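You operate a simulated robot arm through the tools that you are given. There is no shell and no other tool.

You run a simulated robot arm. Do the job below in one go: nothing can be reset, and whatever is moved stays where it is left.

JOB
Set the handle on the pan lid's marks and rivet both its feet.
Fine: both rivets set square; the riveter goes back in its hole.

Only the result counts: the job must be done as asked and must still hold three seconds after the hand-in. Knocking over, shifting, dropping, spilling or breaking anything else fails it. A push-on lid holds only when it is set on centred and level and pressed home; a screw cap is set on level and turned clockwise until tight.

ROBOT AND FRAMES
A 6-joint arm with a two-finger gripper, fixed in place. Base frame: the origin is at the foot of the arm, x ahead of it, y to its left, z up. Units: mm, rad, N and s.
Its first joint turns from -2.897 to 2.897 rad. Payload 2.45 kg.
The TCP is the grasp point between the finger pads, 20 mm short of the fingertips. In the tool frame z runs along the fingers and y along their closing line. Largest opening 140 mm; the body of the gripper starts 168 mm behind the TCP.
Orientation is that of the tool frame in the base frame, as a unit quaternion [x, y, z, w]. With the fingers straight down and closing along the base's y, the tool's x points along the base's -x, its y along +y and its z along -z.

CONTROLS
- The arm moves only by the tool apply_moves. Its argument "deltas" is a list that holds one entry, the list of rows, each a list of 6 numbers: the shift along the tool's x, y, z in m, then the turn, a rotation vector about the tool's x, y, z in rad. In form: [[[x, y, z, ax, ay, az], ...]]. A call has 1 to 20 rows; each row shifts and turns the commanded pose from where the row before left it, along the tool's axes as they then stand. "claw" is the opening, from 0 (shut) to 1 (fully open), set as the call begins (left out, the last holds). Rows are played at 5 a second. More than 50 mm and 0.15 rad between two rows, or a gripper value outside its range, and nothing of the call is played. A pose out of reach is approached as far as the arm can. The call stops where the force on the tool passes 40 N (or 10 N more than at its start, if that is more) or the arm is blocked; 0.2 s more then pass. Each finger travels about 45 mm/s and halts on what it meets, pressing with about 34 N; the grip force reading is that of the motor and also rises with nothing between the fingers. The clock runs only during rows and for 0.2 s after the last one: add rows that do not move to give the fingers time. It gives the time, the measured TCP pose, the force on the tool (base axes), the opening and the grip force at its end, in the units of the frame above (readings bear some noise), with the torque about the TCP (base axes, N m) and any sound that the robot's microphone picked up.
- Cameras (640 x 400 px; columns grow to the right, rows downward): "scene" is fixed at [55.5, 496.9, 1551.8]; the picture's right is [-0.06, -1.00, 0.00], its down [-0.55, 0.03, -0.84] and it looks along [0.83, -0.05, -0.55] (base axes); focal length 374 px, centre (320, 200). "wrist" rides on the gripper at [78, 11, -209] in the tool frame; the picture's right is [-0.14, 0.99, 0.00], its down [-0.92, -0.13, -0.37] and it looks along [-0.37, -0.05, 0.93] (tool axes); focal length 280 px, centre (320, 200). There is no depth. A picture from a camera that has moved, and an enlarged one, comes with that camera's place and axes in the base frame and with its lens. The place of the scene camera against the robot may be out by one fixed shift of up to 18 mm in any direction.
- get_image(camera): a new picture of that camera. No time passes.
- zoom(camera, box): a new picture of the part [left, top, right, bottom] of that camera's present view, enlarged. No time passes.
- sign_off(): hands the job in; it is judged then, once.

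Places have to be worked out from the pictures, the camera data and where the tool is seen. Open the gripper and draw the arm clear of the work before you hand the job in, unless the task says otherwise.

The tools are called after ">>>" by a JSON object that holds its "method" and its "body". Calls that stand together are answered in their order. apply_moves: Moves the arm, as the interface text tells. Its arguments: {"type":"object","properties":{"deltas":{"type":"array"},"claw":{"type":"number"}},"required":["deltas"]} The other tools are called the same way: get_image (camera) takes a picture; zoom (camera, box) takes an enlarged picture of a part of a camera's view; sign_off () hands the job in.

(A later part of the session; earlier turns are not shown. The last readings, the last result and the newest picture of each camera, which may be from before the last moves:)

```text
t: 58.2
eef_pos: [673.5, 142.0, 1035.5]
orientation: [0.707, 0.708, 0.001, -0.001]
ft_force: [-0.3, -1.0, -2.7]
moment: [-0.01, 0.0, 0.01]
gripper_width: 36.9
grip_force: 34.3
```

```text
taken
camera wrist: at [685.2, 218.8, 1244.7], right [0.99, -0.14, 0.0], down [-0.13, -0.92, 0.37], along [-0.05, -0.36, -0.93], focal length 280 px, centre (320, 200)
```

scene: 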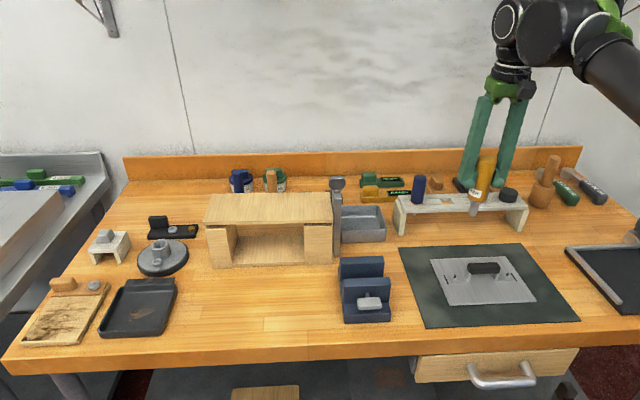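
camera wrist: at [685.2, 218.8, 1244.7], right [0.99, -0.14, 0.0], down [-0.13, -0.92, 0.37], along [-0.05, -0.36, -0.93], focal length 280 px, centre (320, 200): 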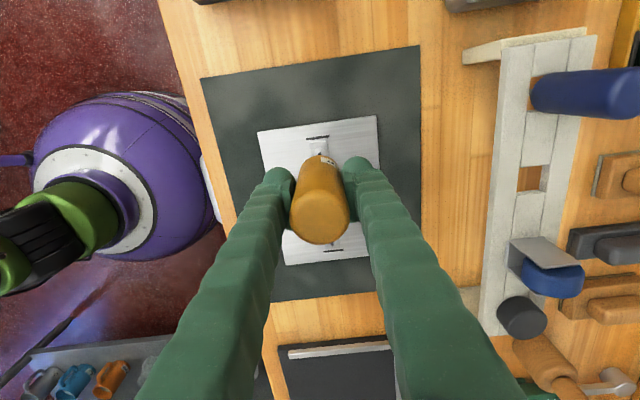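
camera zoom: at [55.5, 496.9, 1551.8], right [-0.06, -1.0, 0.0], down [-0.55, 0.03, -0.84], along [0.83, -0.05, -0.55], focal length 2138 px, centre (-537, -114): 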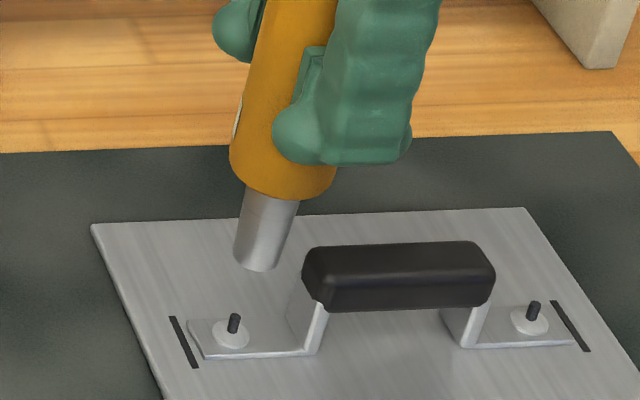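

The nose is above the near rivet. I zoom in closer in the scene view to judge alignment and verticality.

>>> {"method": "zoom", "body": {"camera": "scene", "box": [454, 232, 494, 292]}}

>>> {"method": "zoom", "body": {"camera": "scene", "box": [455, 190, 515, 240]}}

>>> {"method": "zoom", "body": {"camera": "wrist", "box": [270, 130, 370, 250]}}

```text
6.67 times, centred on (474, 262) of scene
camera zoom: at [55.5, 496.9, 1551.8], right [-0.06, -1.0, 0.0], down [-0.55, 0.03, -0.84], along [0.83, -0.05, -0.55], focal length 2494 px, centre (-707, -213)
```

zoom: 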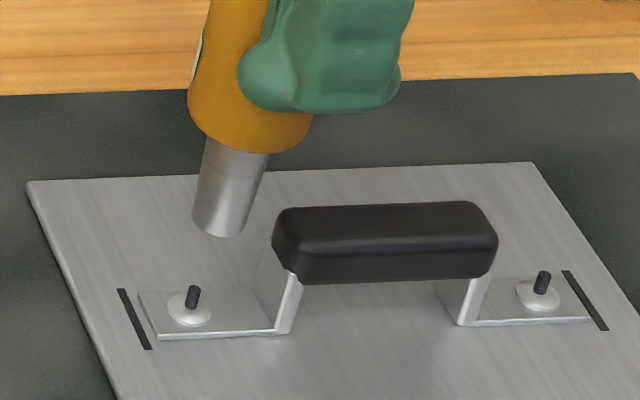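

```text
8.00 times, centred on (485, 215) of scene
camera zoom: at [55.5, 496.9, 1551.8], right [-0.06, -1.0, 0.0], down [-0.55, 0.03, -0.84], along [0.83, -0.05, -0.55], focal length 2992 px, centre (-1000, 80)
```

zoom: 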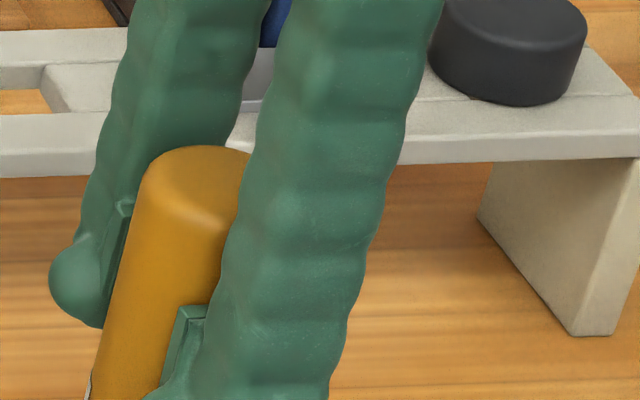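

```text
3.33 times, centred on (320, 190) of wrist
camera zoom: at [685.2, 218.8, 1244.7], right [0.99, -0.14, 0.0], down [-0.13, -0.92, 0.37], along [-0.05, -0.36, -0.93], focal length 935 px, centre (320, 233)
```

zoom: 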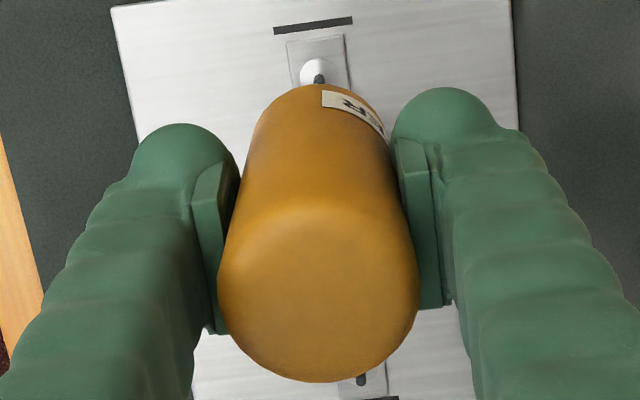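

I take tighter zooms of the nose tip with the rivet below it, and of the handle edges.

>>> {"method": "zoom", "body": {"camera": "scene", "box": [440, 254, 488, 284]}}

>>> {"method": "zoom", "body": {"camera": "scene", "box": [448, 228, 488, 253]}}

>>> {"method": "zoom", "body": {"camera": "wrist", "box": [300, 135, 348, 165]}}

```text
13.33 times, centred on (464, 269) of scene
camera zoom: at [55.5, 496.9, 1551.8], right [-0.06, -1.0, 0.0], down [-0.55, 0.03, -0.84], along [0.83, -0.05, -0.55], focal length 4988 px, centre (-1600, -720)
```

zoom: 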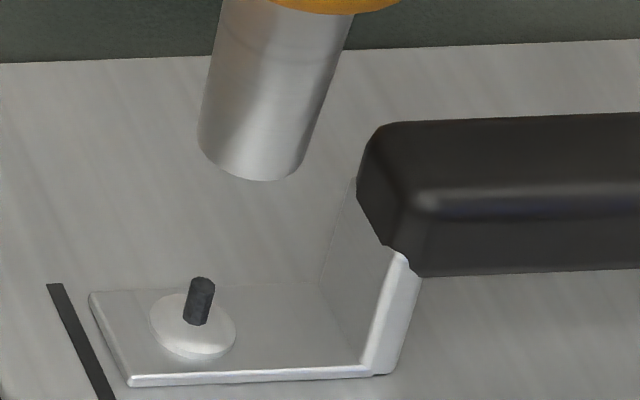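

```text
16.00 times, centred on (468, 240) of scene
camera zoom: at [55.5, 496.9, 1551.8], right [-0.06, -1.0, 0.0], down [-0.55, 0.03, -0.84], along [0.83, -0.05, -0.55], focal length 5985 px, centre (-2048, -448)
```

zoom: 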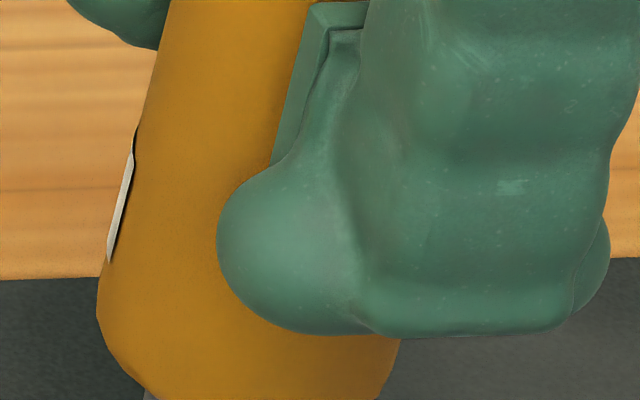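

```text
13.33 times, centred on (324, 150) of wrist
camera zoom: at [685.2, 218.8, 1244.7], right [0.99, -0.14, 0.0], down [-0.13, -0.92, 0.37], along [-0.05, -0.36, -0.93], focal length 3738 px, centre (267, 867)
```

zoom: 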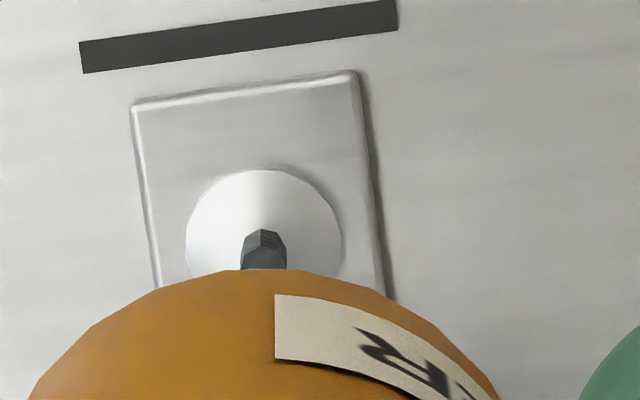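

Nose tip is ≈32 mm above the mandrel tip and possibly ~2 mm off toward -y. I lower 24 mm to compare them directly with little extrapolation.

>>> {"method": "apply_moves", "body": {"deltas": [[[0, 0, 0.01, 0, 0, 0], [0, 0, 0.01, 0, 0, 0], [0, 0, 0.004, 0, 0, 0], [0, 0, 0, 0, 0, 0], [0, 0, 0, 0, 0, 0]]], "claw": 0}}

>>> {"method": "zoom", "body": {"camera": "scene", "box": [432, 254, 480, 284]}}

>>> {"method": "zoom", "body": {"camera": "scene", "box": [440, 262, 472, 282]}}

>>> {"method": "zoom", "body": {"camera": "wrist", "box": [240, 100, 400, 250]}}

```text
t: 59.4
eef_pos: [674.6, 139.7, 1011.4]
orientation: [0.707, 0.707, 0.0, 0.0]
ft_force: [-0.4, -0.4, -3.6]
moment: [-0.02, 0.0, -0.02]
gripper_width: 37.2
grip_force: 33.8
```

```text
13.33 times, centred on (456, 269) of scene
camera zoom: at [55.5, 496.9, 1551.8], right [-0.06, -1.0, 0.0], down [-0.55, 0.03, -0.84], along [0.83, -0.05, -0.55], focal length 4988 px, centre (-1493, -720)
```

zoom: 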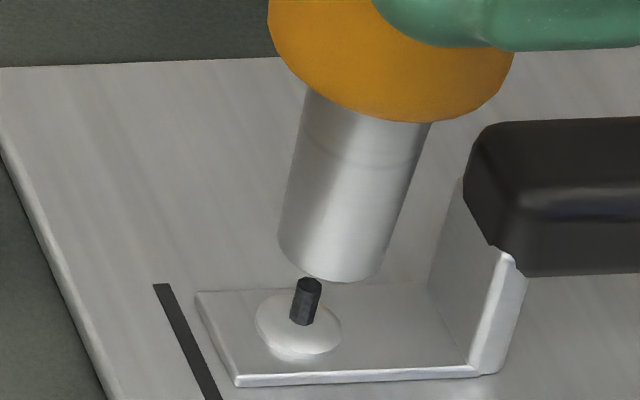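

```text
16.00 times, centred on (456, 272) of scene
camera zoom: at [55.5, 496.9, 1551.8], right [-0.06, -1.0, 0.0], down [-0.55, 0.03, -0.84], along [0.83, -0.05, -0.55], focal length 5985 px, centre (-1856, -952)
```

zoom: 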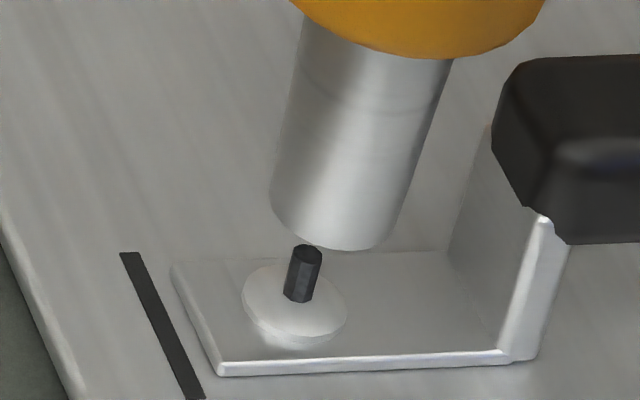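

```text
2.67 times, centred on (320, 175) of wrist
camera zoom: at [685.1, 218.6, 1220.7], right [0.99, -0.14, 0.0], down [-0.13, -0.92, 0.37], along [-0.05, -0.36, -0.93], focal length 748 px, centre (320, 267)
```

zoom: 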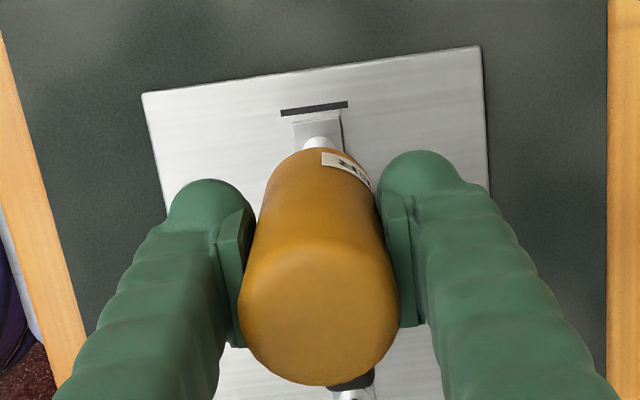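

The nose axis is about 2.3 mm toward -y of the mandrel. Before correcting I check the riveter's verticality with high zooms of its silhouette.

>>> {"method": "zoom", "body": {"camera": "scene", "box": [448, 205, 496, 235]}}

>>> {"method": "zoom", "body": {"camera": "scene", "box": [440, 232, 488, 262]}}

>>> {"method": "zoom", "body": {"camera": "wrist", "box": [280, 150, 360, 200]}}

>>> {"method": "zoom", "body": {"camera": "wrist", "box": [280, 195, 360, 245]}}

```text
13.33 times, centred on (472, 220) of scene
camera zoom: at [55.5, 496.9, 1551.8], right [-0.06, -1.0, 0.0], down [-0.55, 0.03, -0.84], along [0.83, -0.05, -0.55], focal length 4988 px, centre (-1707, -67)
```

zoom: 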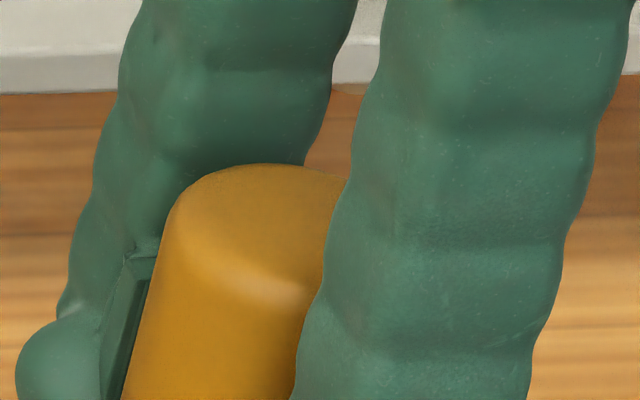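

```text
13.33 times, centred on (464, 247) of scene
camera zoom: at [55.5, 496.9, 1551.8], right [-0.06, -1.0, 0.0], down [-0.55, 0.03, -0.84], along [0.83, -0.05, -0.55], focal length 4988 px, centre (-1600, -427)
```

zoom: 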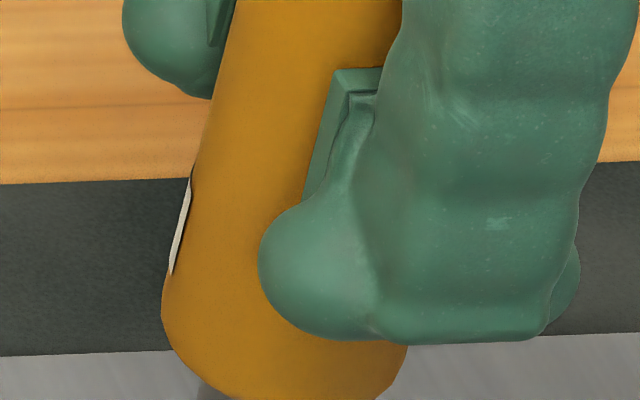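

```text
8.00 times, centred on (320, 175) of wrist
camera zoom: at [685.1, 218.6, 1220.7], right [0.99, -0.14, 0.0], down [-0.13, -0.92, 0.37], along [-0.05, -0.36, -0.93], focal length 2243 px, centre (320, 400)
```

zoom: 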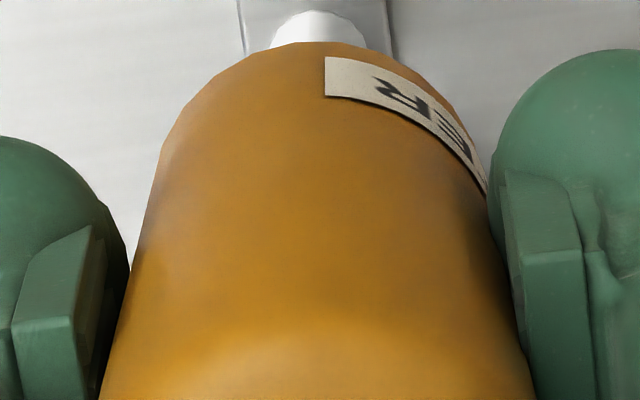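

```text
8.00 times, centred on (320, 220) of wrist
camera zoom: at [685.1, 218.6, 1220.7], right [0.99, -0.14, 0.0], down [-0.13, -0.92, 0.37], along [-0.05, -0.36, -0.93], focal length 2243 px, centre (320, 40)
```

zoom: 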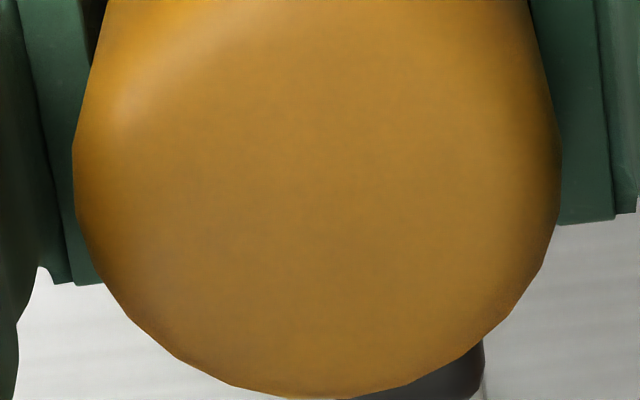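

Silhouette edges show the riveter upright in the grip, but its offset along the pads is uncertain. I raise 24 mm, and rotate the tool -90° about its axis: the nose's shift in the scene picture will reveal the offset directly.

>>> {"method": "apply_moves", "body": {"deltas": [[[0, 0, -0.012, 0, 0, 0], [0, 0, -0.012, 0, 0, 0], [0, 0, 0, 0, 0, 0], [0, 0, 0, 0, 0, 0]]], "claw": 0}}

>>> {"method": "zoom", "body": {"camera": "scene", "box": [440, 250, 480, 275]}}

>>> {"method": "apply_moves", "body": {"deltas": [[[0, 0, 0, 0, 0, -0.1428], [0, 0, 0, 0, 0, -0.1428], [0, 0, 0, 0, 0, -0.1428], [0, 0, 0, 0, 0, -0.1428], [0, 0, 0, 0, 0, -0.1428], [0, 0, 0, 0, 0, -0.1428], [0, 0, 0, 0, 0, -0.1428], [0, 0, 0, 0, 0, -0.1428], [0, 0, 0, 0, 0, -0.1428], [0, 0, 0, 0, 0, -0.1428], [0, 0, 0, 0, 0, -0.1428], [0, 0, 0, 0, 0, 0], [0, 0, 0, 0, 0, 0], [0, 0, 0, 0, 0, 0]]], "claw": 0}}

>>> {"method": "zoom", "body": {"camera": "scene", "box": [440, 250, 480, 275]}}

>>> {"method": "get_image", "body": {"camera": "wrist"}}

```text
t: 60.4
eef_pos: [674.2, 141.1, 1034.8]
orientation: [0.707, 0.708, 0.001, -0.001]
ft_force: [-0.6, 0.0, -3.0]
moment: [0.0, 0.0, 0.03]
gripper_width: 37.0
grip_force: 33.7
```

```text
16.00 times, centred on (460, 262) of scene
camera zoom: at [55.5, 496.9, 1551.8], right [-0.06, -1.0, 0.0], down [-0.55, 0.03, -0.84], along [0.83, -0.05, -0.55], focal length 5985 px, centre (-1920, -800)
```

zoom: 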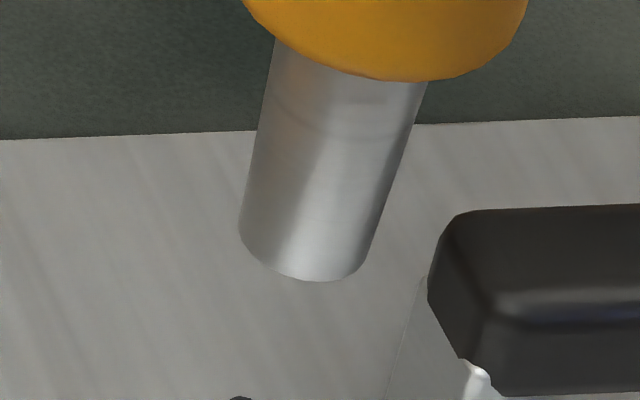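

```text
t: 63.4
eef_pos: [674.7, 141.8, 1034.5]
orientation: [-0.001, 1.0, 0.002, -0.001]
ft_force: [-0.2, 0.8, -4.0]
moment: [0.0, 0.03, 0.01]
gripper_width: 37.0
grip_force: 34.2
```

```text
16.00 times, centred on (460, 262) of scene
camera zoom: at [55.5, 496.9, 1551.8], right [-0.06, -1.0, 0.0], down [-0.55, 0.03, -0.84], along [0.83, -0.05, -0.55], focal length 5985 px, centre (-1920, -800)
```

zoom: 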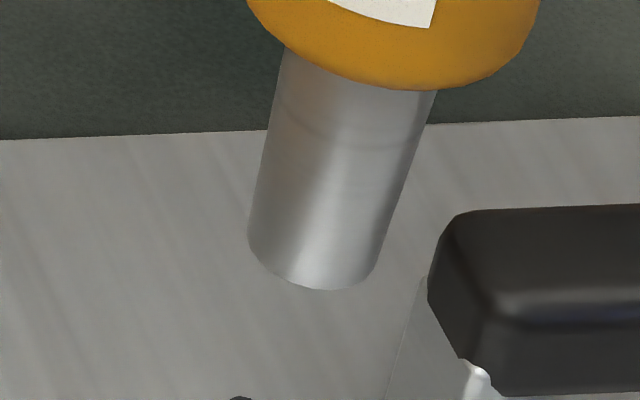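

```text
taken
camera wrist: at [596.1, 151.7, 1244.4], right [0.14, 0.99, 0.0], down [0.92, -0.13, 0.37], along [0.37, -0.05, -0.93], focal length 280 px, centre (320, 200)
```

wrist: 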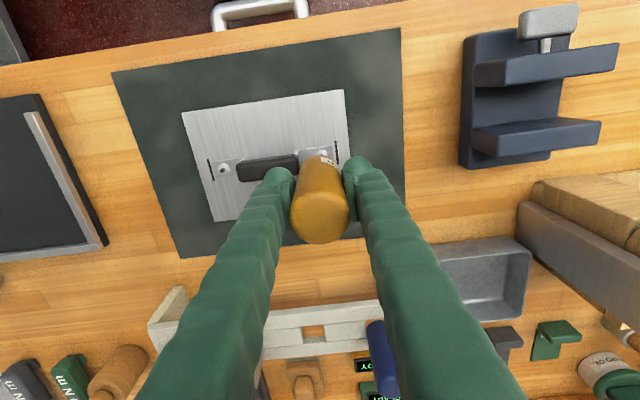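

The rotation test shows the nose about 1.2 mm off along the pads; with the camera pitch nearer 21.7° than 22°, wrist and scene views agree that the nose is ≈1.75 mm short in y and x is right. I rotate back, shift +1.75 mm in y and lower to 8 mm above the mandrel to verify.

>>> {"method": "apply_moves", "body": {"deltas": [[[0, 0, 0, 0, 0, 0.1428], [0, 0, 0, 0, 0, 0.1428], [0, 0, 0, 0, 0, 0.1428], [0, 0, 0, 0, 0, 0.1428], [0, 0, 0, 0, 0, 0.1428], [0, 0, 0, 0, 0, 0.1428], [0, 0, 0, 0, 0, 0.1428], [0, 0, 0, 0, 0, 0.1428], [0, 0, 0, 0, 0, 0.1428], [0, 0, 0, 0, 0, 0.1428], [0, 0, 0, 0, 0, 0.1428], [0.00175, 0, 0, 0, 0, 0], [0, 0, 0.012, 0, 0, 0], [0, 0, 0.012, 0, 0, 0], [0, 0, 0, 0, 0, 0], [0, 0, 0, 0, 0, 0]]], "claw": 0}}

>>> {"method": "zoom", "body": {"camera": "scene", "box": [440, 262, 472, 282]}}

>>> {"method": "zoom", "body": {"camera": "scene", "box": [444, 260, 468, 275]}}

```text
t: 66.8
eef_pos: [673.9, 142.6, 1011.6]
orientation: [0.707, 0.707, 0.001, -0.001]
ft_force: [-0.2, -0.5, -3.6]
moment: [-0.03, 0.01, 0.01]
gripper_width: 37.0
grip_force: 33.4
```

```text
16.00 times, centred on (456, 272) of scene
camera zoom: at [55.5, 496.9, 1551.8], right [-0.06, -1.0, 0.0], down [-0.55, 0.03, -0.84], along [0.83, -0.05, -0.55], focal length 5985 px, centre (-1856, -952)
```

zoom: 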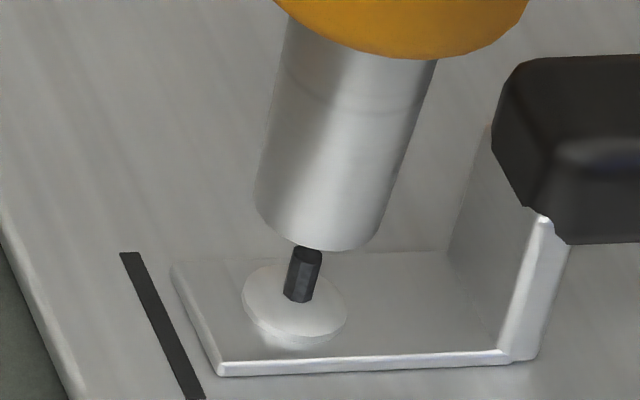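

```text
16.00 times, centred on (456, 268) of scene
camera zoom: at [55.5, 496.9, 1551.8], right [-0.06, -1.0, 0.0], down [-0.55, 0.03, -0.84], along [0.83, -0.05, -0.55], focal length 5985 px, centre (-1856, -880)
```

zoom: 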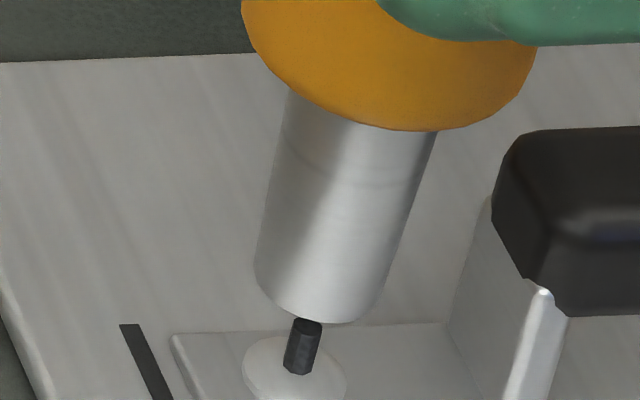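

The nose now lines up with the mandrel within about 0.4 mm. I lower 12 mm so that the mandrel enters the nose, and check the force.

>>> {"method": "apply_moves", "body": {"deltas": [[[-0.0002, 0, 0.004, 0, 0, 0], [0, 0, 0.004, 0, 0, 0], [0, 0, 0.004, 0, 0, 0], [0, 0, 0, 0, 0, 0]]], "claw": 0}}

>>> {"method": "zoom", "body": {"camera": "scene", "box": [440, 262, 472, 282]}}

```text
t: 67.8
eef_pos: [674.0, 142.9, 999.2]
orientation: [0.706, 0.708, 0.0, -0.001]
ft_force: [-0.2, 0.0, -2.6]
moment: [-0.03, 0.01, 0.01]
gripper_width: 36.9
grip_force: 33.9
```

```text
16.00 times, centred on (456, 272) of scene
camera zoom: at [55.5, 496.9, 1551.8], right [-0.06, -1.0, 0.0], down [-0.55, 0.03, -0.84], along [0.83, -0.05, -0.55], focal length 5985 px, centre (-1856, -952)
```

zoom: 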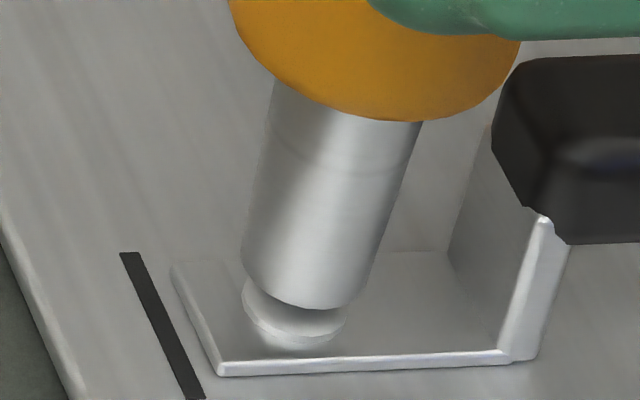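

The mandrel is inside the nose with no contact force, and the nose centre drops exactly onto the flange centre. I continue lowering in small steps until contact.

>>> {"method": "apply_moves", "body": {"deltas": [[[0, 0, 0.002, 0, 0, 0], [0, 0, 0.001, 0, 0, 0], [0, 0, 0, 0, 0, 0]]], "claw": 0}}

>>> {"method": "apply_moves", "body": {"deltas": [[[0, 0, 0.001, 0, 0, 0], [0, 0, 0, 0, 0, 0]]], "claw": 0}}

>>> {"method": "apply_moves", "body": {"deltas": [[[0, 0, 0.001, 0, 0, 0], [0, 0, 0, 0, 0, 0]]], "claw": 0}}

```text
t: 68.6
eef_pos: [674.0, 142.4, 996.6]
orientation: [0.707, 0.708, 0.0, -0.001]
ft_force: [-0.1, -1.1, -2.5]
moment: [0.0, 0.02, -0.01]
gripper_width: 37.0
grip_force: 34.2
```

```text
t: 69.2
eef_pos: [674.9, 143.5, 995.6]
orientation: [0.706, 0.708, 0.0, -0.001]
ft_force: [-0.6, 0.3, -3.3]
moment: [-0.05, 0.01, -0.01]
gripper_width: 36.7
grip_force: 34.2
```

```text
t: 69.8
eef_pos: [674.4, 142.8, 994.3]
orientation: [0.707, 0.708, 0.001, -0.001]
ft_force: [-0.4, 0.0, -2.2]
moment: [0.01, 0.01, 0.01]
gripper_width: 36.6
grip_force: 33.6
```

No contact yet at z≈994. I carry on in 1 mm steps.

>>> {"method": "apply_moves", "body": {"deltas": [[[0, 0, 0.001, 0, 0, 0], [0, 0, 0, 0, 0, 0]]], "claw": 0}}

>>> {"method": "apply_moves", "body": {"deltas": [[[0, 0, 0.001, 0, 0, 0], [0, 0, 0, 0, 0, 0]]], "claw": 0}}

>>> {"method": "zoom", "body": {"camera": "scene", "box": [440, 262, 472, 282]}}

```text
t: 70.4
eef_pos: [674.2, 141.1, 994.1]
orientation: [0.707, 0.708, 0.0, 0.0]
ft_force: [-0.8, -0.3, -2.8]
moment: [-0.01, -0.01, -0.02]
gripper_width: 37.0
grip_force: 34.0
```

```text
t: 71.0
eef_pos: [673.9, 143.4, 992.4]
orientation: [0.707, 0.707, 0.0, -0.001]
ft_force: [0.0, 0.6, -3.5]
moment: [0.03, -0.02, 0.0]
gripper_width: 36.7
grip_force: 34.0
```

```text
16.00 times, centred on (456, 272) of scene
camera zoom: at [55.5, 496.9, 1551.8], right [-0.06, -1.0, 0.0], down [-0.55, 0.03, -0.84], along [0.83, -0.05, -0.55], focal length 5985 px, centre (-1856, -952)
```

zoom: 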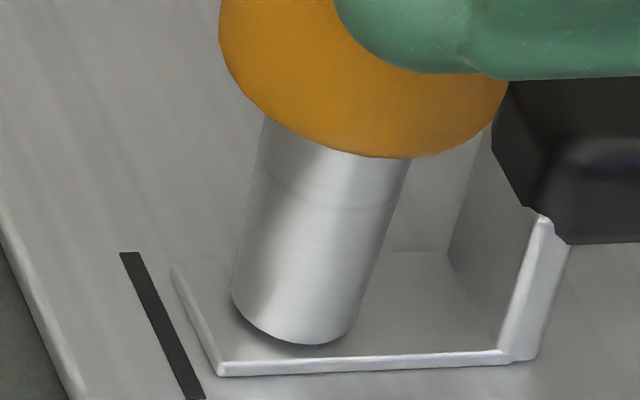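

The nose now covers the flange; contact is imminent. I keep stepping down 1 mm at a time.

>>> {"method": "apply_moves", "body": {"deltas": [[[0, 0, 0.001, 0, 0, 0], [0, 0, 0, 0, 0, 0]]], "claw": 0}}

>>> {"method": "apply_moves", "body": {"deltas": [[[0, 0, 0.001, 0, 0, 0], [0, 0, 0, 0, 0, 0]]], "claw": 0}}

```text
t: 71.6
eef_pos: [673.1, 142.3, 990.7]
orientation: [0.706, 0.708, 0.0, 0.0]
ft_force: [0.2, 0.1, -1.8]
moment: [0.0, -0.04, -0.02]
gripper_width: 37.0
grip_force: 34.2
```

```text
t: 72.2
eef_pos: [674.4, 142.4, 990.7]
orientation: [0.706, 0.708, 0.001, 0.0]
ft_force: [0.6, 0.0, 18.1]
moment: [0.01, -0.04, 0.04]
gripper_width: 36.8
grip_force: 34.1
```

Contact at 18 N. I press further in 0.5 mm steps, listening for the rivet setting.

>>> {"method": "apply_moves", "body": {"deltas": [[[0, 0, 0.0005, 0, 0, 0], [0, 0, 0, 0, 0, 0]]], "claw": 0}}

```text
t: 72.8
eef_pos: [673.0, 142.3, 990.4]
orientation: [0.706, 0.708, 0.001, 0.001]
ft_force: [1.5, 0.2, 28.6]
moment: [0.05, -0.16, 0.0]
gripper_width: 36.9
grip_force: 33.5
```

28.6 N with no sound yet. I press a bit more.

>>> {"method": "apply_moves", "body": {"deltas": [[[0, 0, 0.0004, 0, 0, 0], [0, 0, 0, 0, 0, 0]]], "claw": 0}}

```text
t: 73.4
eef_pos: [674.5, 143.9, 990.6]
orientation: [0.707, 0.708, 0.001, 0.0]
ft_force: [1.0, 0.6, 33.2]
moment: [0.0, -0.1, -0.06]
gripper_width: 36.8
grip_force: 33.8
```

33 N, still silent. I add 0.3 mm and hold for a second.

>>> {"method": "apply_moves", "body": {"deltas": [[[0, 0, 0.0003, 0, 0, 0], [0, 0, 0, 0, 0, 0], [0, 0, 0, 0, 0, 0], [0, 0, 0, 0, 0, 0], [0, 0, 0, 0, 0, 0]]], "claw": 0}}

>>> {"method": "zoom", "body": {"camera": "scene", "box": [440, 262, 472, 282]}}

>>> {"method": "zoom", "body": {"camera": "wrist", "box": [240, 130, 400, 250]}}

```text
t: 74.6
eef_pos: [673.3, 142.7, 988.7]
orientation: [0.707, 0.707, 0.001, 0.0]
ft_force: [1.6, -0.9, 28.4]
moment: [-0.01, -0.09, -0.03]
gripper_width: 36.7
grip_force: 34.4
```

```text
16.00 times, centred on (456, 272) of scene
camera zoom: at [55.5, 496.9, 1551.8], right [-0.06, -1.0, 0.0], down [-0.55, 0.03, -0.84], along [0.83, -0.05, -0.55], focal length 5985 px, centre (-1856, -952)
```

zoom: 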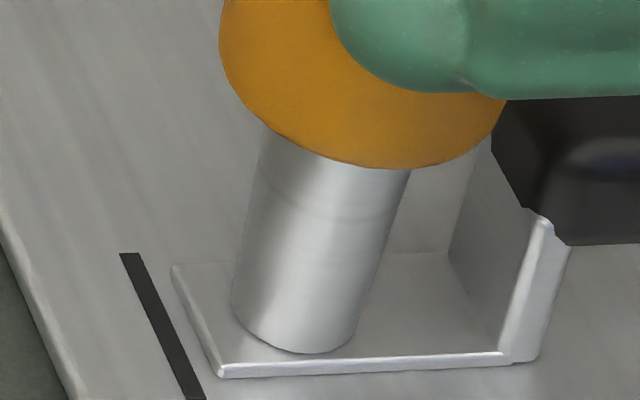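

```text
3.33 times, centred on (320, 190) of wrist
camera zoom: at [684.2, 220.5, 1199.1], right [0.99, -0.14, 0.0], down [-0.13, -0.92, 0.37], along [-0.05, -0.36, -0.93], focal length 935 px, centre (320, 233)
```

zoom: 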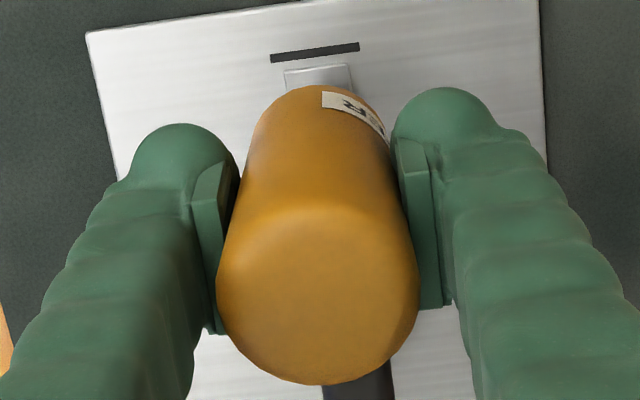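

The force fell to 28 N as the riveter slipped slightly in the grip. I lift off 25 mm to inspect the rivet.

>>> {"method": "apply_moves", "body": {"deltas": [[[0, 0, -0.002, 0, 0, 0], [0, 0, -0.008, 0, 0, 0], [0, 0, -0.012, 0, 0, 0], [0, 0, 0, 0, 0, 0], [0, 0, 0, 0, 0, 0]]], "claw": 0}}

>>> {"method": "zoom", "body": {"camera": "scene", "box": [440, 262, 472, 282]}}

>>> {"method": "zoom", "body": {"camera": "scene", "box": [430, 245, 526, 305]}}

```text
t: 75.8
eef_pos: [673.2, 142.8, 1010.4]
orientation: [0.706, 0.708, 0.001, -0.001]
ft_force: [-0.3, -0.4, -2.2]
moment: [-0.04, 0.0, 0.01]
gripper_width: 36.8
grip_force: 33.6
```

```text
16.00 times, centred on (456, 272) of scene
camera zoom: at [55.5, 496.9, 1551.8], right [-0.06, -1.0, 0.0], down [-0.55, 0.03, -0.84], along [0.83, -0.05, -0.55], focal length 5985 px, centre (-1856, -952)
```

zoom: 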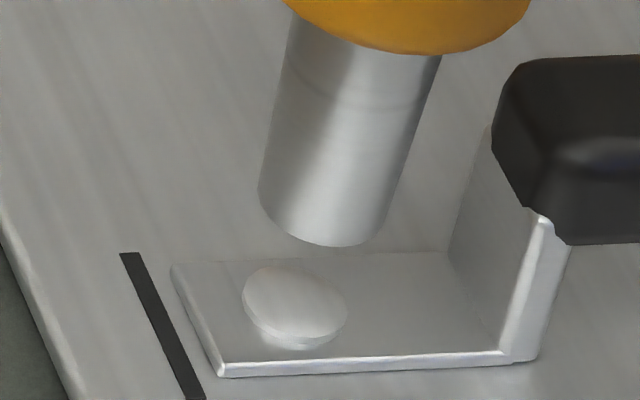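

```text
6.67 times, centred on (478, 275) of scene
camera zoom: at [55.5, 496.9, 1551.8], right [-0.06, -1.0, 0.0], down [-0.55, 0.03, -0.84], along [0.83, -0.05, -0.55], focal length 2494 px, centre (-733, -300)
```

zoom: 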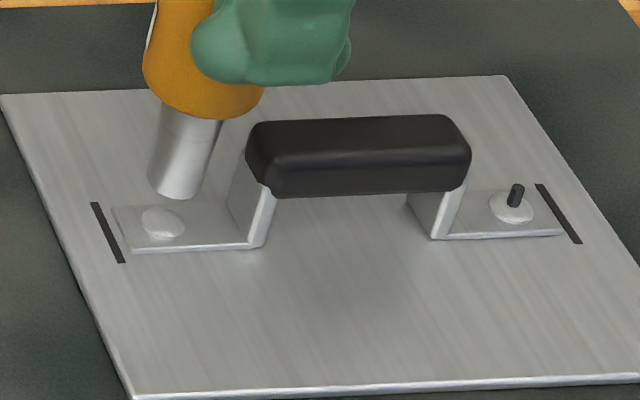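

The mandrel has snapped off and the near rivet is set; the handle has not moved. I raise clear of the grip bar and go to the far rivet, 127.8 mm in -y.

>>> {"method": "apply_moves", "body": {"deltas": [[[0, 0, -0.02, 0, 0, 0], [0, 0, -0.03, 0, 0, 0], [0, 0, 0, 0, 0, 0], [-0.0426, 0, 0, 0, 0, 0], [-0.0426, 0, 0, 0, 0, 0], [-0.0426, 0, 0, 0, 0, 0], [0, 0, 0, 0, 0, 0], [0, 0, 0.02, 0, 0, 0], [0, 0, 0.02, 0, 0, 0], [0, 0, 0.008, 0, 0, 0], [0, 0, 0, 0, 0, 0], [0, 0, 0, 0, 0, 0]]], "claw": 0}}

>>> {"method": "zoom", "body": {"camera": "scene", "box": [450, 235, 546, 295]}}

>>> {"method": "zoom", "body": {"camera": "scene", "box": [488, 255, 528, 280]}}

```text
t: 78.4
eef_pos: [673.8, 14.5, 1012.0]
orientation: [0.707, 0.707, 0.001, -0.001]
ft_force: [-0.3, -0.2, -2.8]
moment: [0.03, -0.01, 0.0]
gripper_width: 37.3
grip_force: 34.0
```

```text
6.67 times, centred on (498, 265) of scene
camera zoom: at [55.5, 496.9, 1551.8], right [-0.06, -1.0, 0.0], down [-0.55, 0.03, -0.84], along [0.83, -0.05, -0.55], focal length 2494 px, centre (-867, -233)
```

zoom: 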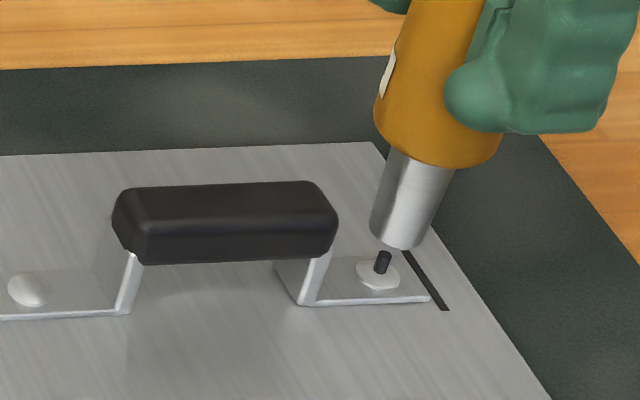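

```text
16.00 times, centred on (508, 268) of scene
camera zoom: at [55.5, 496.9, 1551.8], right [-0.06, -1.0, 0.0], down [-0.55, 0.03, -0.84], along [0.83, -0.05, -0.55], focal length 5985 px, centre (-2688, -880)
```

zoom: 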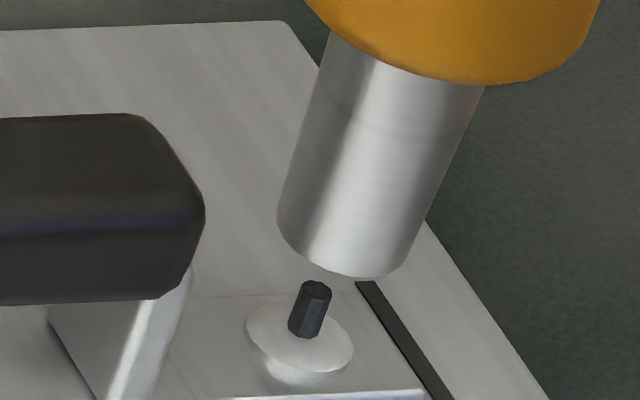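

At the far rivet the nose appears ≈0.7 mm too far toward -y. I correct +0.6 mm in y and lower 12 mm to check against the flange, as I did at the first rivet.

>>> {"method": "apply_moves", "body": {"deltas": [[[0.0006, 0, 0, 0, 0, 0], [0, 0, 0.003, 0, 0, 0], [0, 0, 0.003, 0, 0, 0], [0, 0, 0, 0, 0, 0]]], "claw": 0}}

>>> {"method": "zoom", "body": {"camera": "scene", "box": [488, 255, 528, 280]}}

```text
t: 79.4
eef_pos: [674.5, 15.9, 1006.5]
orientation: [0.706, 0.708, 0.001, -0.001]
ft_force: [0.0, -0.6, -3.3]
moment: [0.0, 0.01, -0.02]
gripper_width: 37.2
grip_force: 34.5
```

```text
16.00 times, centred on (508, 268) of scene
camera zoom: at [55.5, 496.9, 1551.8], right [-0.06, -1.0, 0.0], down [-0.55, 0.03, -0.84], along [0.83, -0.05, -0.55], focal length 5985 px, centre (-2688, -880)
```

zoom: 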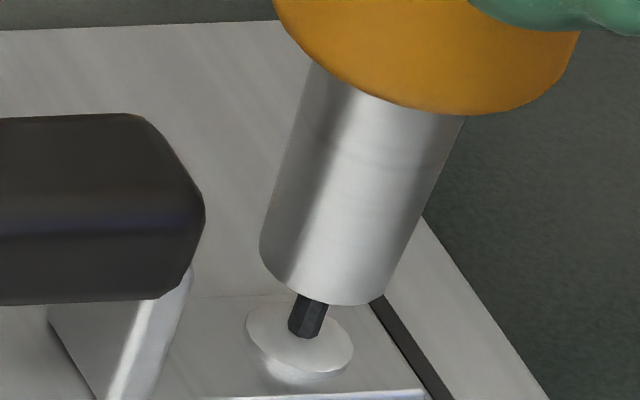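

Now the nose drops onto the flange centre within ≈0.3 mm. I lower further and check again as the mandrel enters.

>>> {"method": "apply_moves", "body": {"deltas": [[[0, 0, 0.003, 0, 0, 0], [0, 0, 0.003, 0, 0, 0], [0, 0, 0.002, 0, 0, 0], [0, 0, 0, 0, 0, 0]]], "claw": 0}}

>>> {"method": "zoom", "body": {"camera": "scene", "box": [488, 255, 528, 280]}}

```text
t: 80.4
eef_pos: [674.0, 15.8, 998.6]
orientation: [0.707, 0.708, 0.001, 0.0]
ft_force: [0.6, 1.0, -2.6]
moment: [0.0, 0.02, 0.01]
gripper_width: 37.0
grip_force: 33.6
```

```text
16.00 times, centred on (508, 268) of scene
camera zoom: at [55.5, 496.9, 1551.8], right [-0.06, -1.0, 0.0], down [-0.55, 0.03, -0.84], along [0.83, -0.05, -0.55], focal length 5985 px, centre (-2688, -880)
```

zoom: 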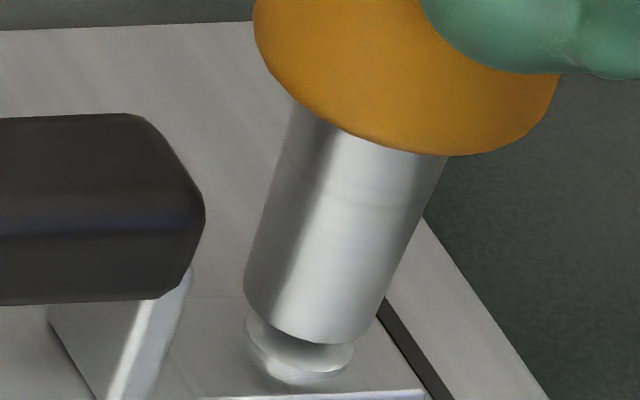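

No contact and well aligned (≤0.4 mm). I nudge -0.2 mm in y and step down to contact.

>>> {"method": "apply_moves", "body": {"deltas": [[[-0.0002, 0, 0.002, 0, 0, 0], [0, 0, 0.002, 0, 0, 0], [0, 0, 0.001, 0, 0, 0], [0, 0, 0, 0, 0, 0]]], "claw": 0}}

>>> {"method": "apply_moves", "body": {"deltas": [[[0, 0, 0.001, 0, 0, 0], [0, 0, 0, 0, 0, 0]]], "claw": 0}}

>>> {"method": "apply_moves", "body": {"deltas": [[[0, 0, 0.001, 0, 0, 0], [0, 0, 0, 0, 0, 0]]], "claw": 0}}

```text
t: 81.4
eef_pos: [673.5, 15.7, 994.0]
orientation: [0.707, 0.708, 0.0, -0.001]
ft_force: [0.3, 0.0, -2.6]
moment: [-0.01, 0.0, -0.01]
gripper_width: 37.2
grip_force: 33.8
```

```text
t: 82.0
eef_pos: [674.1, 14.5, 992.0]
orientation: [0.706, 0.708, 0.001, 0.0]
ft_force: [-0.7, 0.1, -4.1]
moment: [0.02, -0.02, -0.01]
gripper_width: 37.1
grip_force: 33.9
```

```text
t: 82.6
eef_pos: [676.1, 15.7, 991.8]
orientation: [0.706, 0.708, 0.001, -0.001]
ft_force: [0.5, 1.0, -4.1]
moment: [-0.02, 0.01, 0.02]
gripper_width: 37.0
grip_force: 34.7
```

Still free at ≈991.5. I keep stepping 1 mm, then half-millimetres.

>>> {"method": "apply_moves", "body": {"deltas": [[[0, 0, 0.001, 0, 0, 0], [0, 0, 0, 0, 0, 0]]], "claw": 0}}

>>> {"method": "apply_moves", "body": {"deltas": [[[0, 0, 0.0007, 0, 0, 0], [0, 0, 0, 0, 0, 0]]], "claw": 0}}

```text
t: 83.2
eef_pos: [675.0, 16.5, 990.8]
orientation: [0.707, 0.707, 0.0, -0.001]
ft_force: [0.1, 0.7, -2.7]
moment: [-0.03, 0.01, -0.03]
gripper_width: 36.8
grip_force: 33.6
```

```text
t: 83.8
eef_pos: [674.3, 15.1, 990.3]
orientation: [0.706, 0.708, 0.001, -0.001]
ft_force: [0.2, 1.2, -3.5]
moment: [0.0, 0.02, -0.03]
gripper_width: 37.0
grip_force: 34.4
```

No contact yet. I continue with small steps.

>>> {"method": "apply_moves", "body": {"deltas": [[[0, 0, 0.0007, 0, 0, 0], [0, 0, 0, 0, 0, 0]]], "claw": 0}}

>>> {"method": "apply_moves", "body": {"deltas": [[[0, 0, 0.0005, 0, 0, 0], [0, 0, 0, 0, 0, 0]]], "claw": 0}}

```text
t: 84.4
eef_pos: [674.8, 15.8, 990.2]
orientation: [0.707, 0.707, 0.001, 0.0]
ft_force: [2.2, -0.3, 12.8]
moment: [-0.01, -0.13, -0.02]
gripper_width: 37.2
grip_force: 33.6
```

```text
t: 85.0
eef_pos: [674.7, 14.7, 989.2]
orientation: [0.706, 0.708, 0.001, 0.0]
ft_force: [3.5, 0.0, 26.1]
moment: [0.05, -0.33, -0.01]
gripper_width: 36.9
grip_force: 34.3
```

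Contact at 26 N. I press to about 33 N as on the first rivet.

>>> {"method": "apply_moves", "body": {"deltas": [[[0, 0, 0.0004, 0, 0, 0], [0, 0, 0, 0, 0, 0], [0, 0, 0, 0, 0, 0]]], "claw": 0}}

>>> {"method": "apply_moves", "body": {"deltas": [[[0, 0, 0.0004, 0, 0, 0], [0, 0, 0, 0, 0, 0], [0, 0, 0, 0, 0, 0], [0, 0, 0, 0, 0, 0], [0, 0, 0, 0, 0, 0]]], "claw": 0}}

```text
t: 85.8
eef_pos: [673.9, 15.9, 989.1]
orientation: [0.706, 0.708, 0.001, 0.0]
ft_force: [4.1, 0.2, 32.7]
moment: [-0.04, -0.3, -0.02]
gripper_width: 37.0
grip_force: 34.3
```

```text
t: 87.0
eef_pos: [673.0, 15.6, 988.9]
orientation: [0.706, 0.708, 0.002, -0.001]
ft_force: [0.7, -0.1, 28.0]
moment: [-0.01, -0.07, 0.01]
gripper_width: 37.0
grip_force: 33.6
```

The force dropped to 28 N, the same signature as at the first rivet. I lift off and inspect both rivets.

>>> {"method": "apply_moves", "body": {"deltas": [[[0, 0, -0.002, 0, 0, 0], [0, 0, -0.008, 0, 0, 0], [0, 0, -0.02, 0, 0, 0], [0, 0, -0.03, 0, 0, 0], [0, 0, -0.04, 0, 0, 0], [0, 0, -0.035, 0, 0, 0], [0, 0, 0, 0, 0, 0], [0, 0, 0, 0, 0, 0], [0, 0, 0, 0, 0, 0]]], "claw": 0}}

>>> {"method": "zoom", "body": {"camera": "scene", "box": [430, 240, 550, 315]}}

>>> {"method": "zoom", "body": {"camera": "scene", "box": [488, 255, 528, 280]}}

>>> {"method": "zoom", "body": {"camera": "scene", "box": [440, 260, 480, 285]}}

```text
t: 89.0
eef_pos: [674.7, 16.8, 1124.3]
orientation: [0.706, 0.708, 0.0, 0.0]
ft_force: [1.2, -0.6, -3.1]
moment: [-0.02, -0.01, -0.02]
gripper_width: 37.0
grip_force: 34.5
```

```text
5.33 times, centred on (490, 278) of scene
camera zoom: at [55.5, 496.9, 1551.8], right [-0.06, -1.0, 0.0], down [-0.55, 0.03, -0.84], along [0.83, -0.05, -0.55], focal length 1995 px, centre (-587, -213)
```

zoom: 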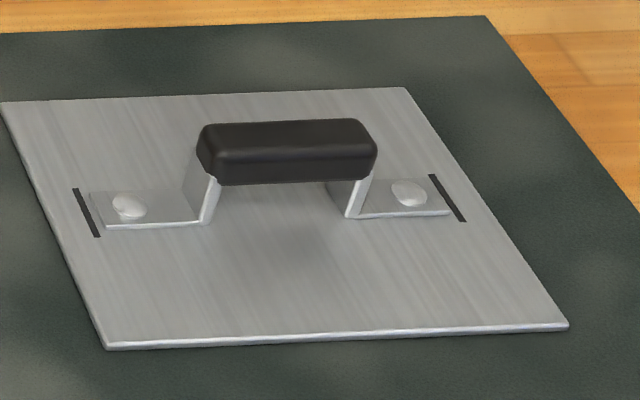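

```text
16.00 times, centred on (508, 268) of scene
camera zoom: at [55.5, 496.9, 1551.8], right [-0.06, -1.0, 0.0], down [-0.55, 0.03, -0.84], along [0.83, -0.05, -0.55], focal length 5985 px, centre (-2688, -880)
```

zoom: 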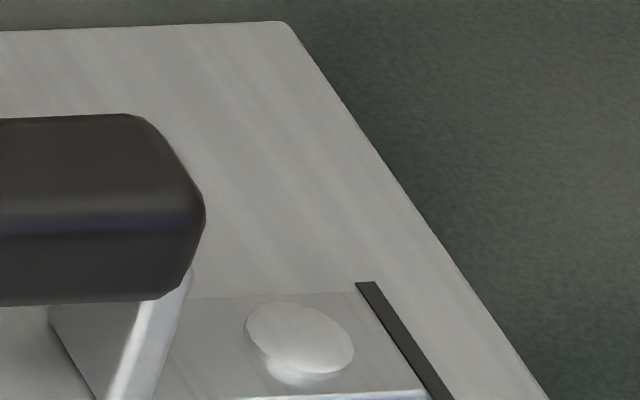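

```text
16.00 times, centred on (460, 272) of scene
camera zoom: at [55.5, 496.9, 1551.8], right [-0.06, -1.0, 0.0], down [-0.55, 0.03, -0.84], along [0.83, -0.05, -0.55], focal length 5985 px, centre (-1920, -960)
```

zoom: 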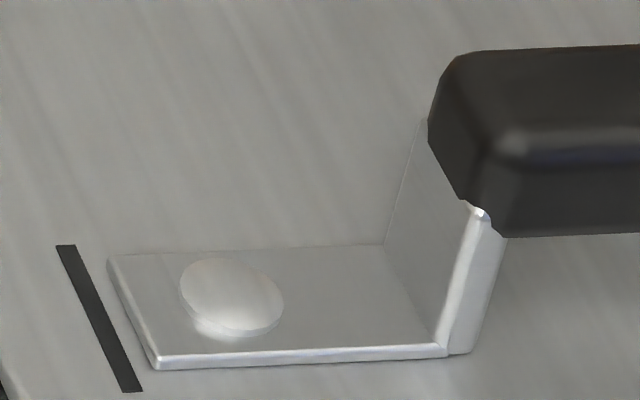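

Both mandrels are gone, both rivet heads lie flat, and the handle is still centred between its marks. By summing my commands, the riveter's hole pose is (+215.5, +86.05) mm from here; I go over it at this height, y first and then x.

>>> {"method": "apply_moves", "body": {"deltas": [[[0.0287, 0, 0, 0, 0, 0], [0.0287, 0, 0, 0, 0, 0], [0.02865, 0, 0, 0, 0, 0], [0, 0.0431, 0, 0, 0, 0], [0, 0.0431, 0, 0, 0, 0], [0, 0.0431, 0, 0, 0, 0], [0, 0.0431, 0, 0, 0, 0], [0, 0.0431, 0, 0, 0, 0], [0, 0, 0, 0, 0, 0], [0, 0, 0, 0, 0, 0], [0, 0, 0, 0, 0, 0]]], "claw": 0}}

>>> {"method": "zoom", "body": {"camera": "wrist", "box": [240, 130, 400, 250]}}

>>> {"method": "zoom", "body": {"camera": "scene", "box": [400, 110, 520, 230]}}

```text
t: 91.4
eef_pos: [890.2, 100.3, 1122.3]
orientation: [0.706, 0.708, 0.001, -0.001]
ft_force: [-0.5, 0.1, -2.9]
moment: [0.0, 0.01, -0.01]
gripper_width: 36.9
grip_force: 34.1
```

```text
3.33 times, centred on (320, 190) of wrist
camera zoom: at [901.2, 178.8, 1332.3], right [0.99, -0.14, 0.0], down [-0.13, -0.92, 0.37], along [-0.05, -0.36, -0.93], focal length 935 px, centre (320, 233)
```

zoom: 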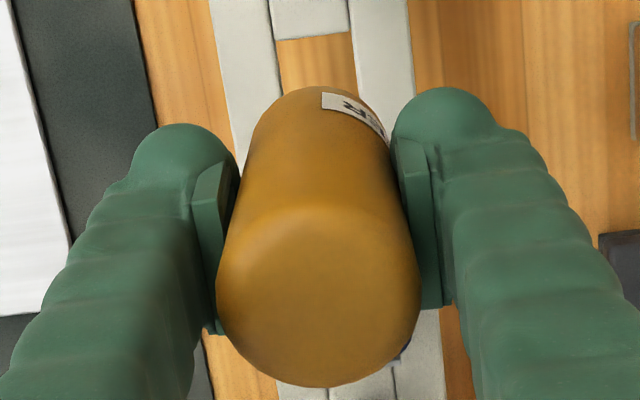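

```text
3.33 times, centred on (460, 170) of scene
camera zoom: at [55.5, 496.9, 1551.8], right [-0.06, -1.0, 0.0], down [-0.55, 0.03, -0.84], along [0.83, -0.05, -0.55], focal length 1247 px, centre (-147, 300)
```

zoom: 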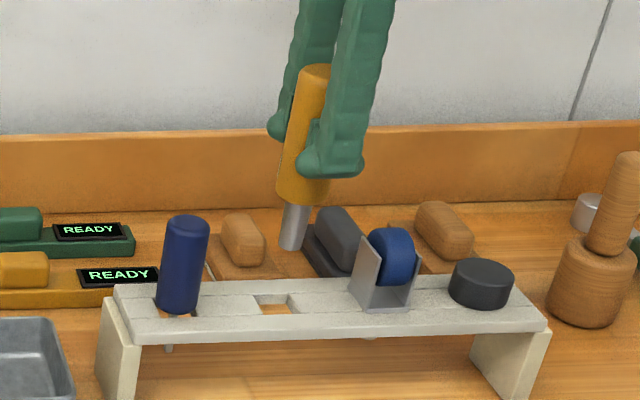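

The view matches the one when I lifted it out, with only ~1.5 mm of slip in the grip. I descend 36 mm to bring the nose just above the hole and check.

>>> {"method": "apply_moves", "body": {"deltas": [[[0, 0, 0.015, 0, 0, 0], [0, 0, 0.015, 0, 0, 0], [0, 0, 0.006, 0, 0, 0], [0, 0, 0, 0, 0, 0], [0, 0, 0, 0, 0, 0], [0, 0, 0, 0, 0, 0]]], "claw": 0}}

>>> {"method": "zoom", "body": {"camera": "scene", "box": [430, 175, 494, 215]}}

>>> {"method": "zoom", "body": {"camera": "wrist", "box": [240, 100, 400, 250]}}

```text
t: 92.8
eef_pos: [890.2, 102.2, 1086.1]
orientation: [0.706, 0.709, 0.0, -0.001]
ft_force: [0.0, -0.3, -2.7]
moment: [0.01, 0.0, 0.0]
gripper_width: 36.8
grip_force: 34.5
```

```text
10.00 times, centred on (462, 195) of scene
camera zoom: at [55.5, 496.9, 1551.8], right [-0.06, -1.0, 0.0], down [-0.55, 0.03, -0.84], along [0.83, -0.05, -0.55], focal length 3741 px, centre (-1100, 250)
```

zoom: 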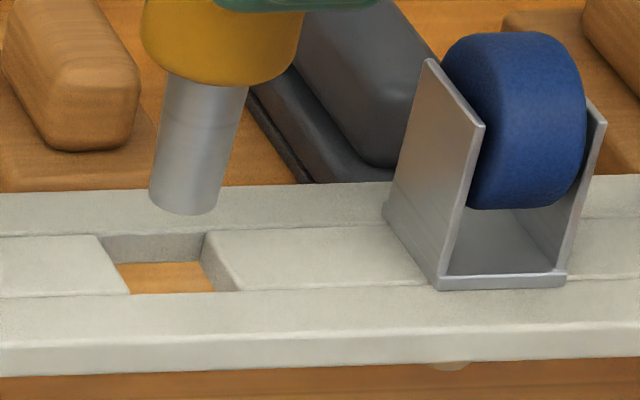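

```text
2.67 times, centred on (320, 175) of wrist
camera zoom: at [901.0, 179.3, 1296.8], right [0.99, -0.14, 0.0], down [-0.13, -0.92, 0.37], along [-0.05, -0.36, -0.93], focal length 748 px, centre (320, 267)
```

zoom: 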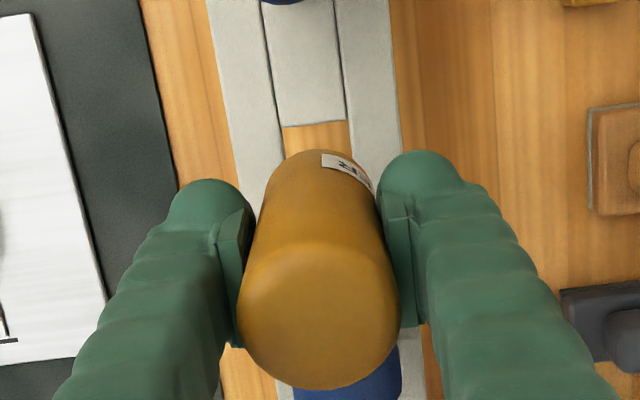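

The nose tip projects exactly onto the hole's centre. I lower 40 mm in small rows to bring the nose into the hole, and check the force.

>>> {"method": "apply_moves", "body": {"deltas": [[[0, 0, 0.006, 0, 0, 0], [0, 0, 0.006, 0, 0, 0], [0, 0, 0.006, 0, 0, 0], [0, 0, 0.005, 0, 0, 0], [0, 0, 0.004, 0, 0, 0], [0, 0, 0.004, 0, 0, 0], [0, 0, 0.004, 0, 0, 0], [0, 0, 0, 0, 0, 0]]], "claw": 0}}

>>> {"method": "zoom", "body": {"camera": "scene", "box": [430, 175, 494, 215]}}

```text
t: 94.6
eef_pos: [890.3, 102.0, 1053.6]
orientation: [0.707, 0.708, 0.001, -0.001]
ft_force: [-0.1, -1.1, -2.6]
moment: [-0.02, 0.0, 0.01]
gripper_width: 36.8
grip_force: 33.7
```

```text
10.00 times, centred on (462, 195) of scene
camera zoom: at [55.5, 496.9, 1551.8], right [-0.06, -1.0, 0.0], down [-0.55, 0.03, -0.84], along [0.83, -0.05, -0.55], focal length 3741 px, centre (-1100, 250)
```

zoom: 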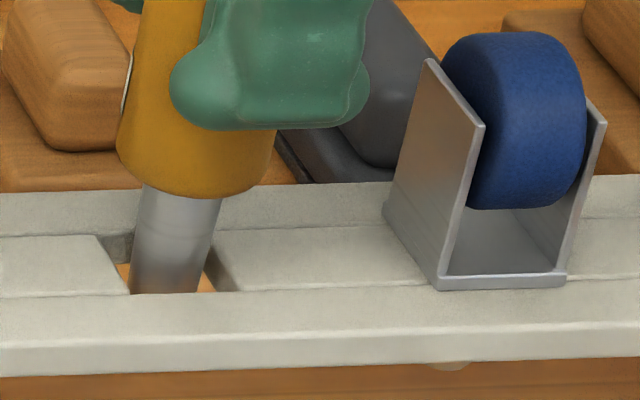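

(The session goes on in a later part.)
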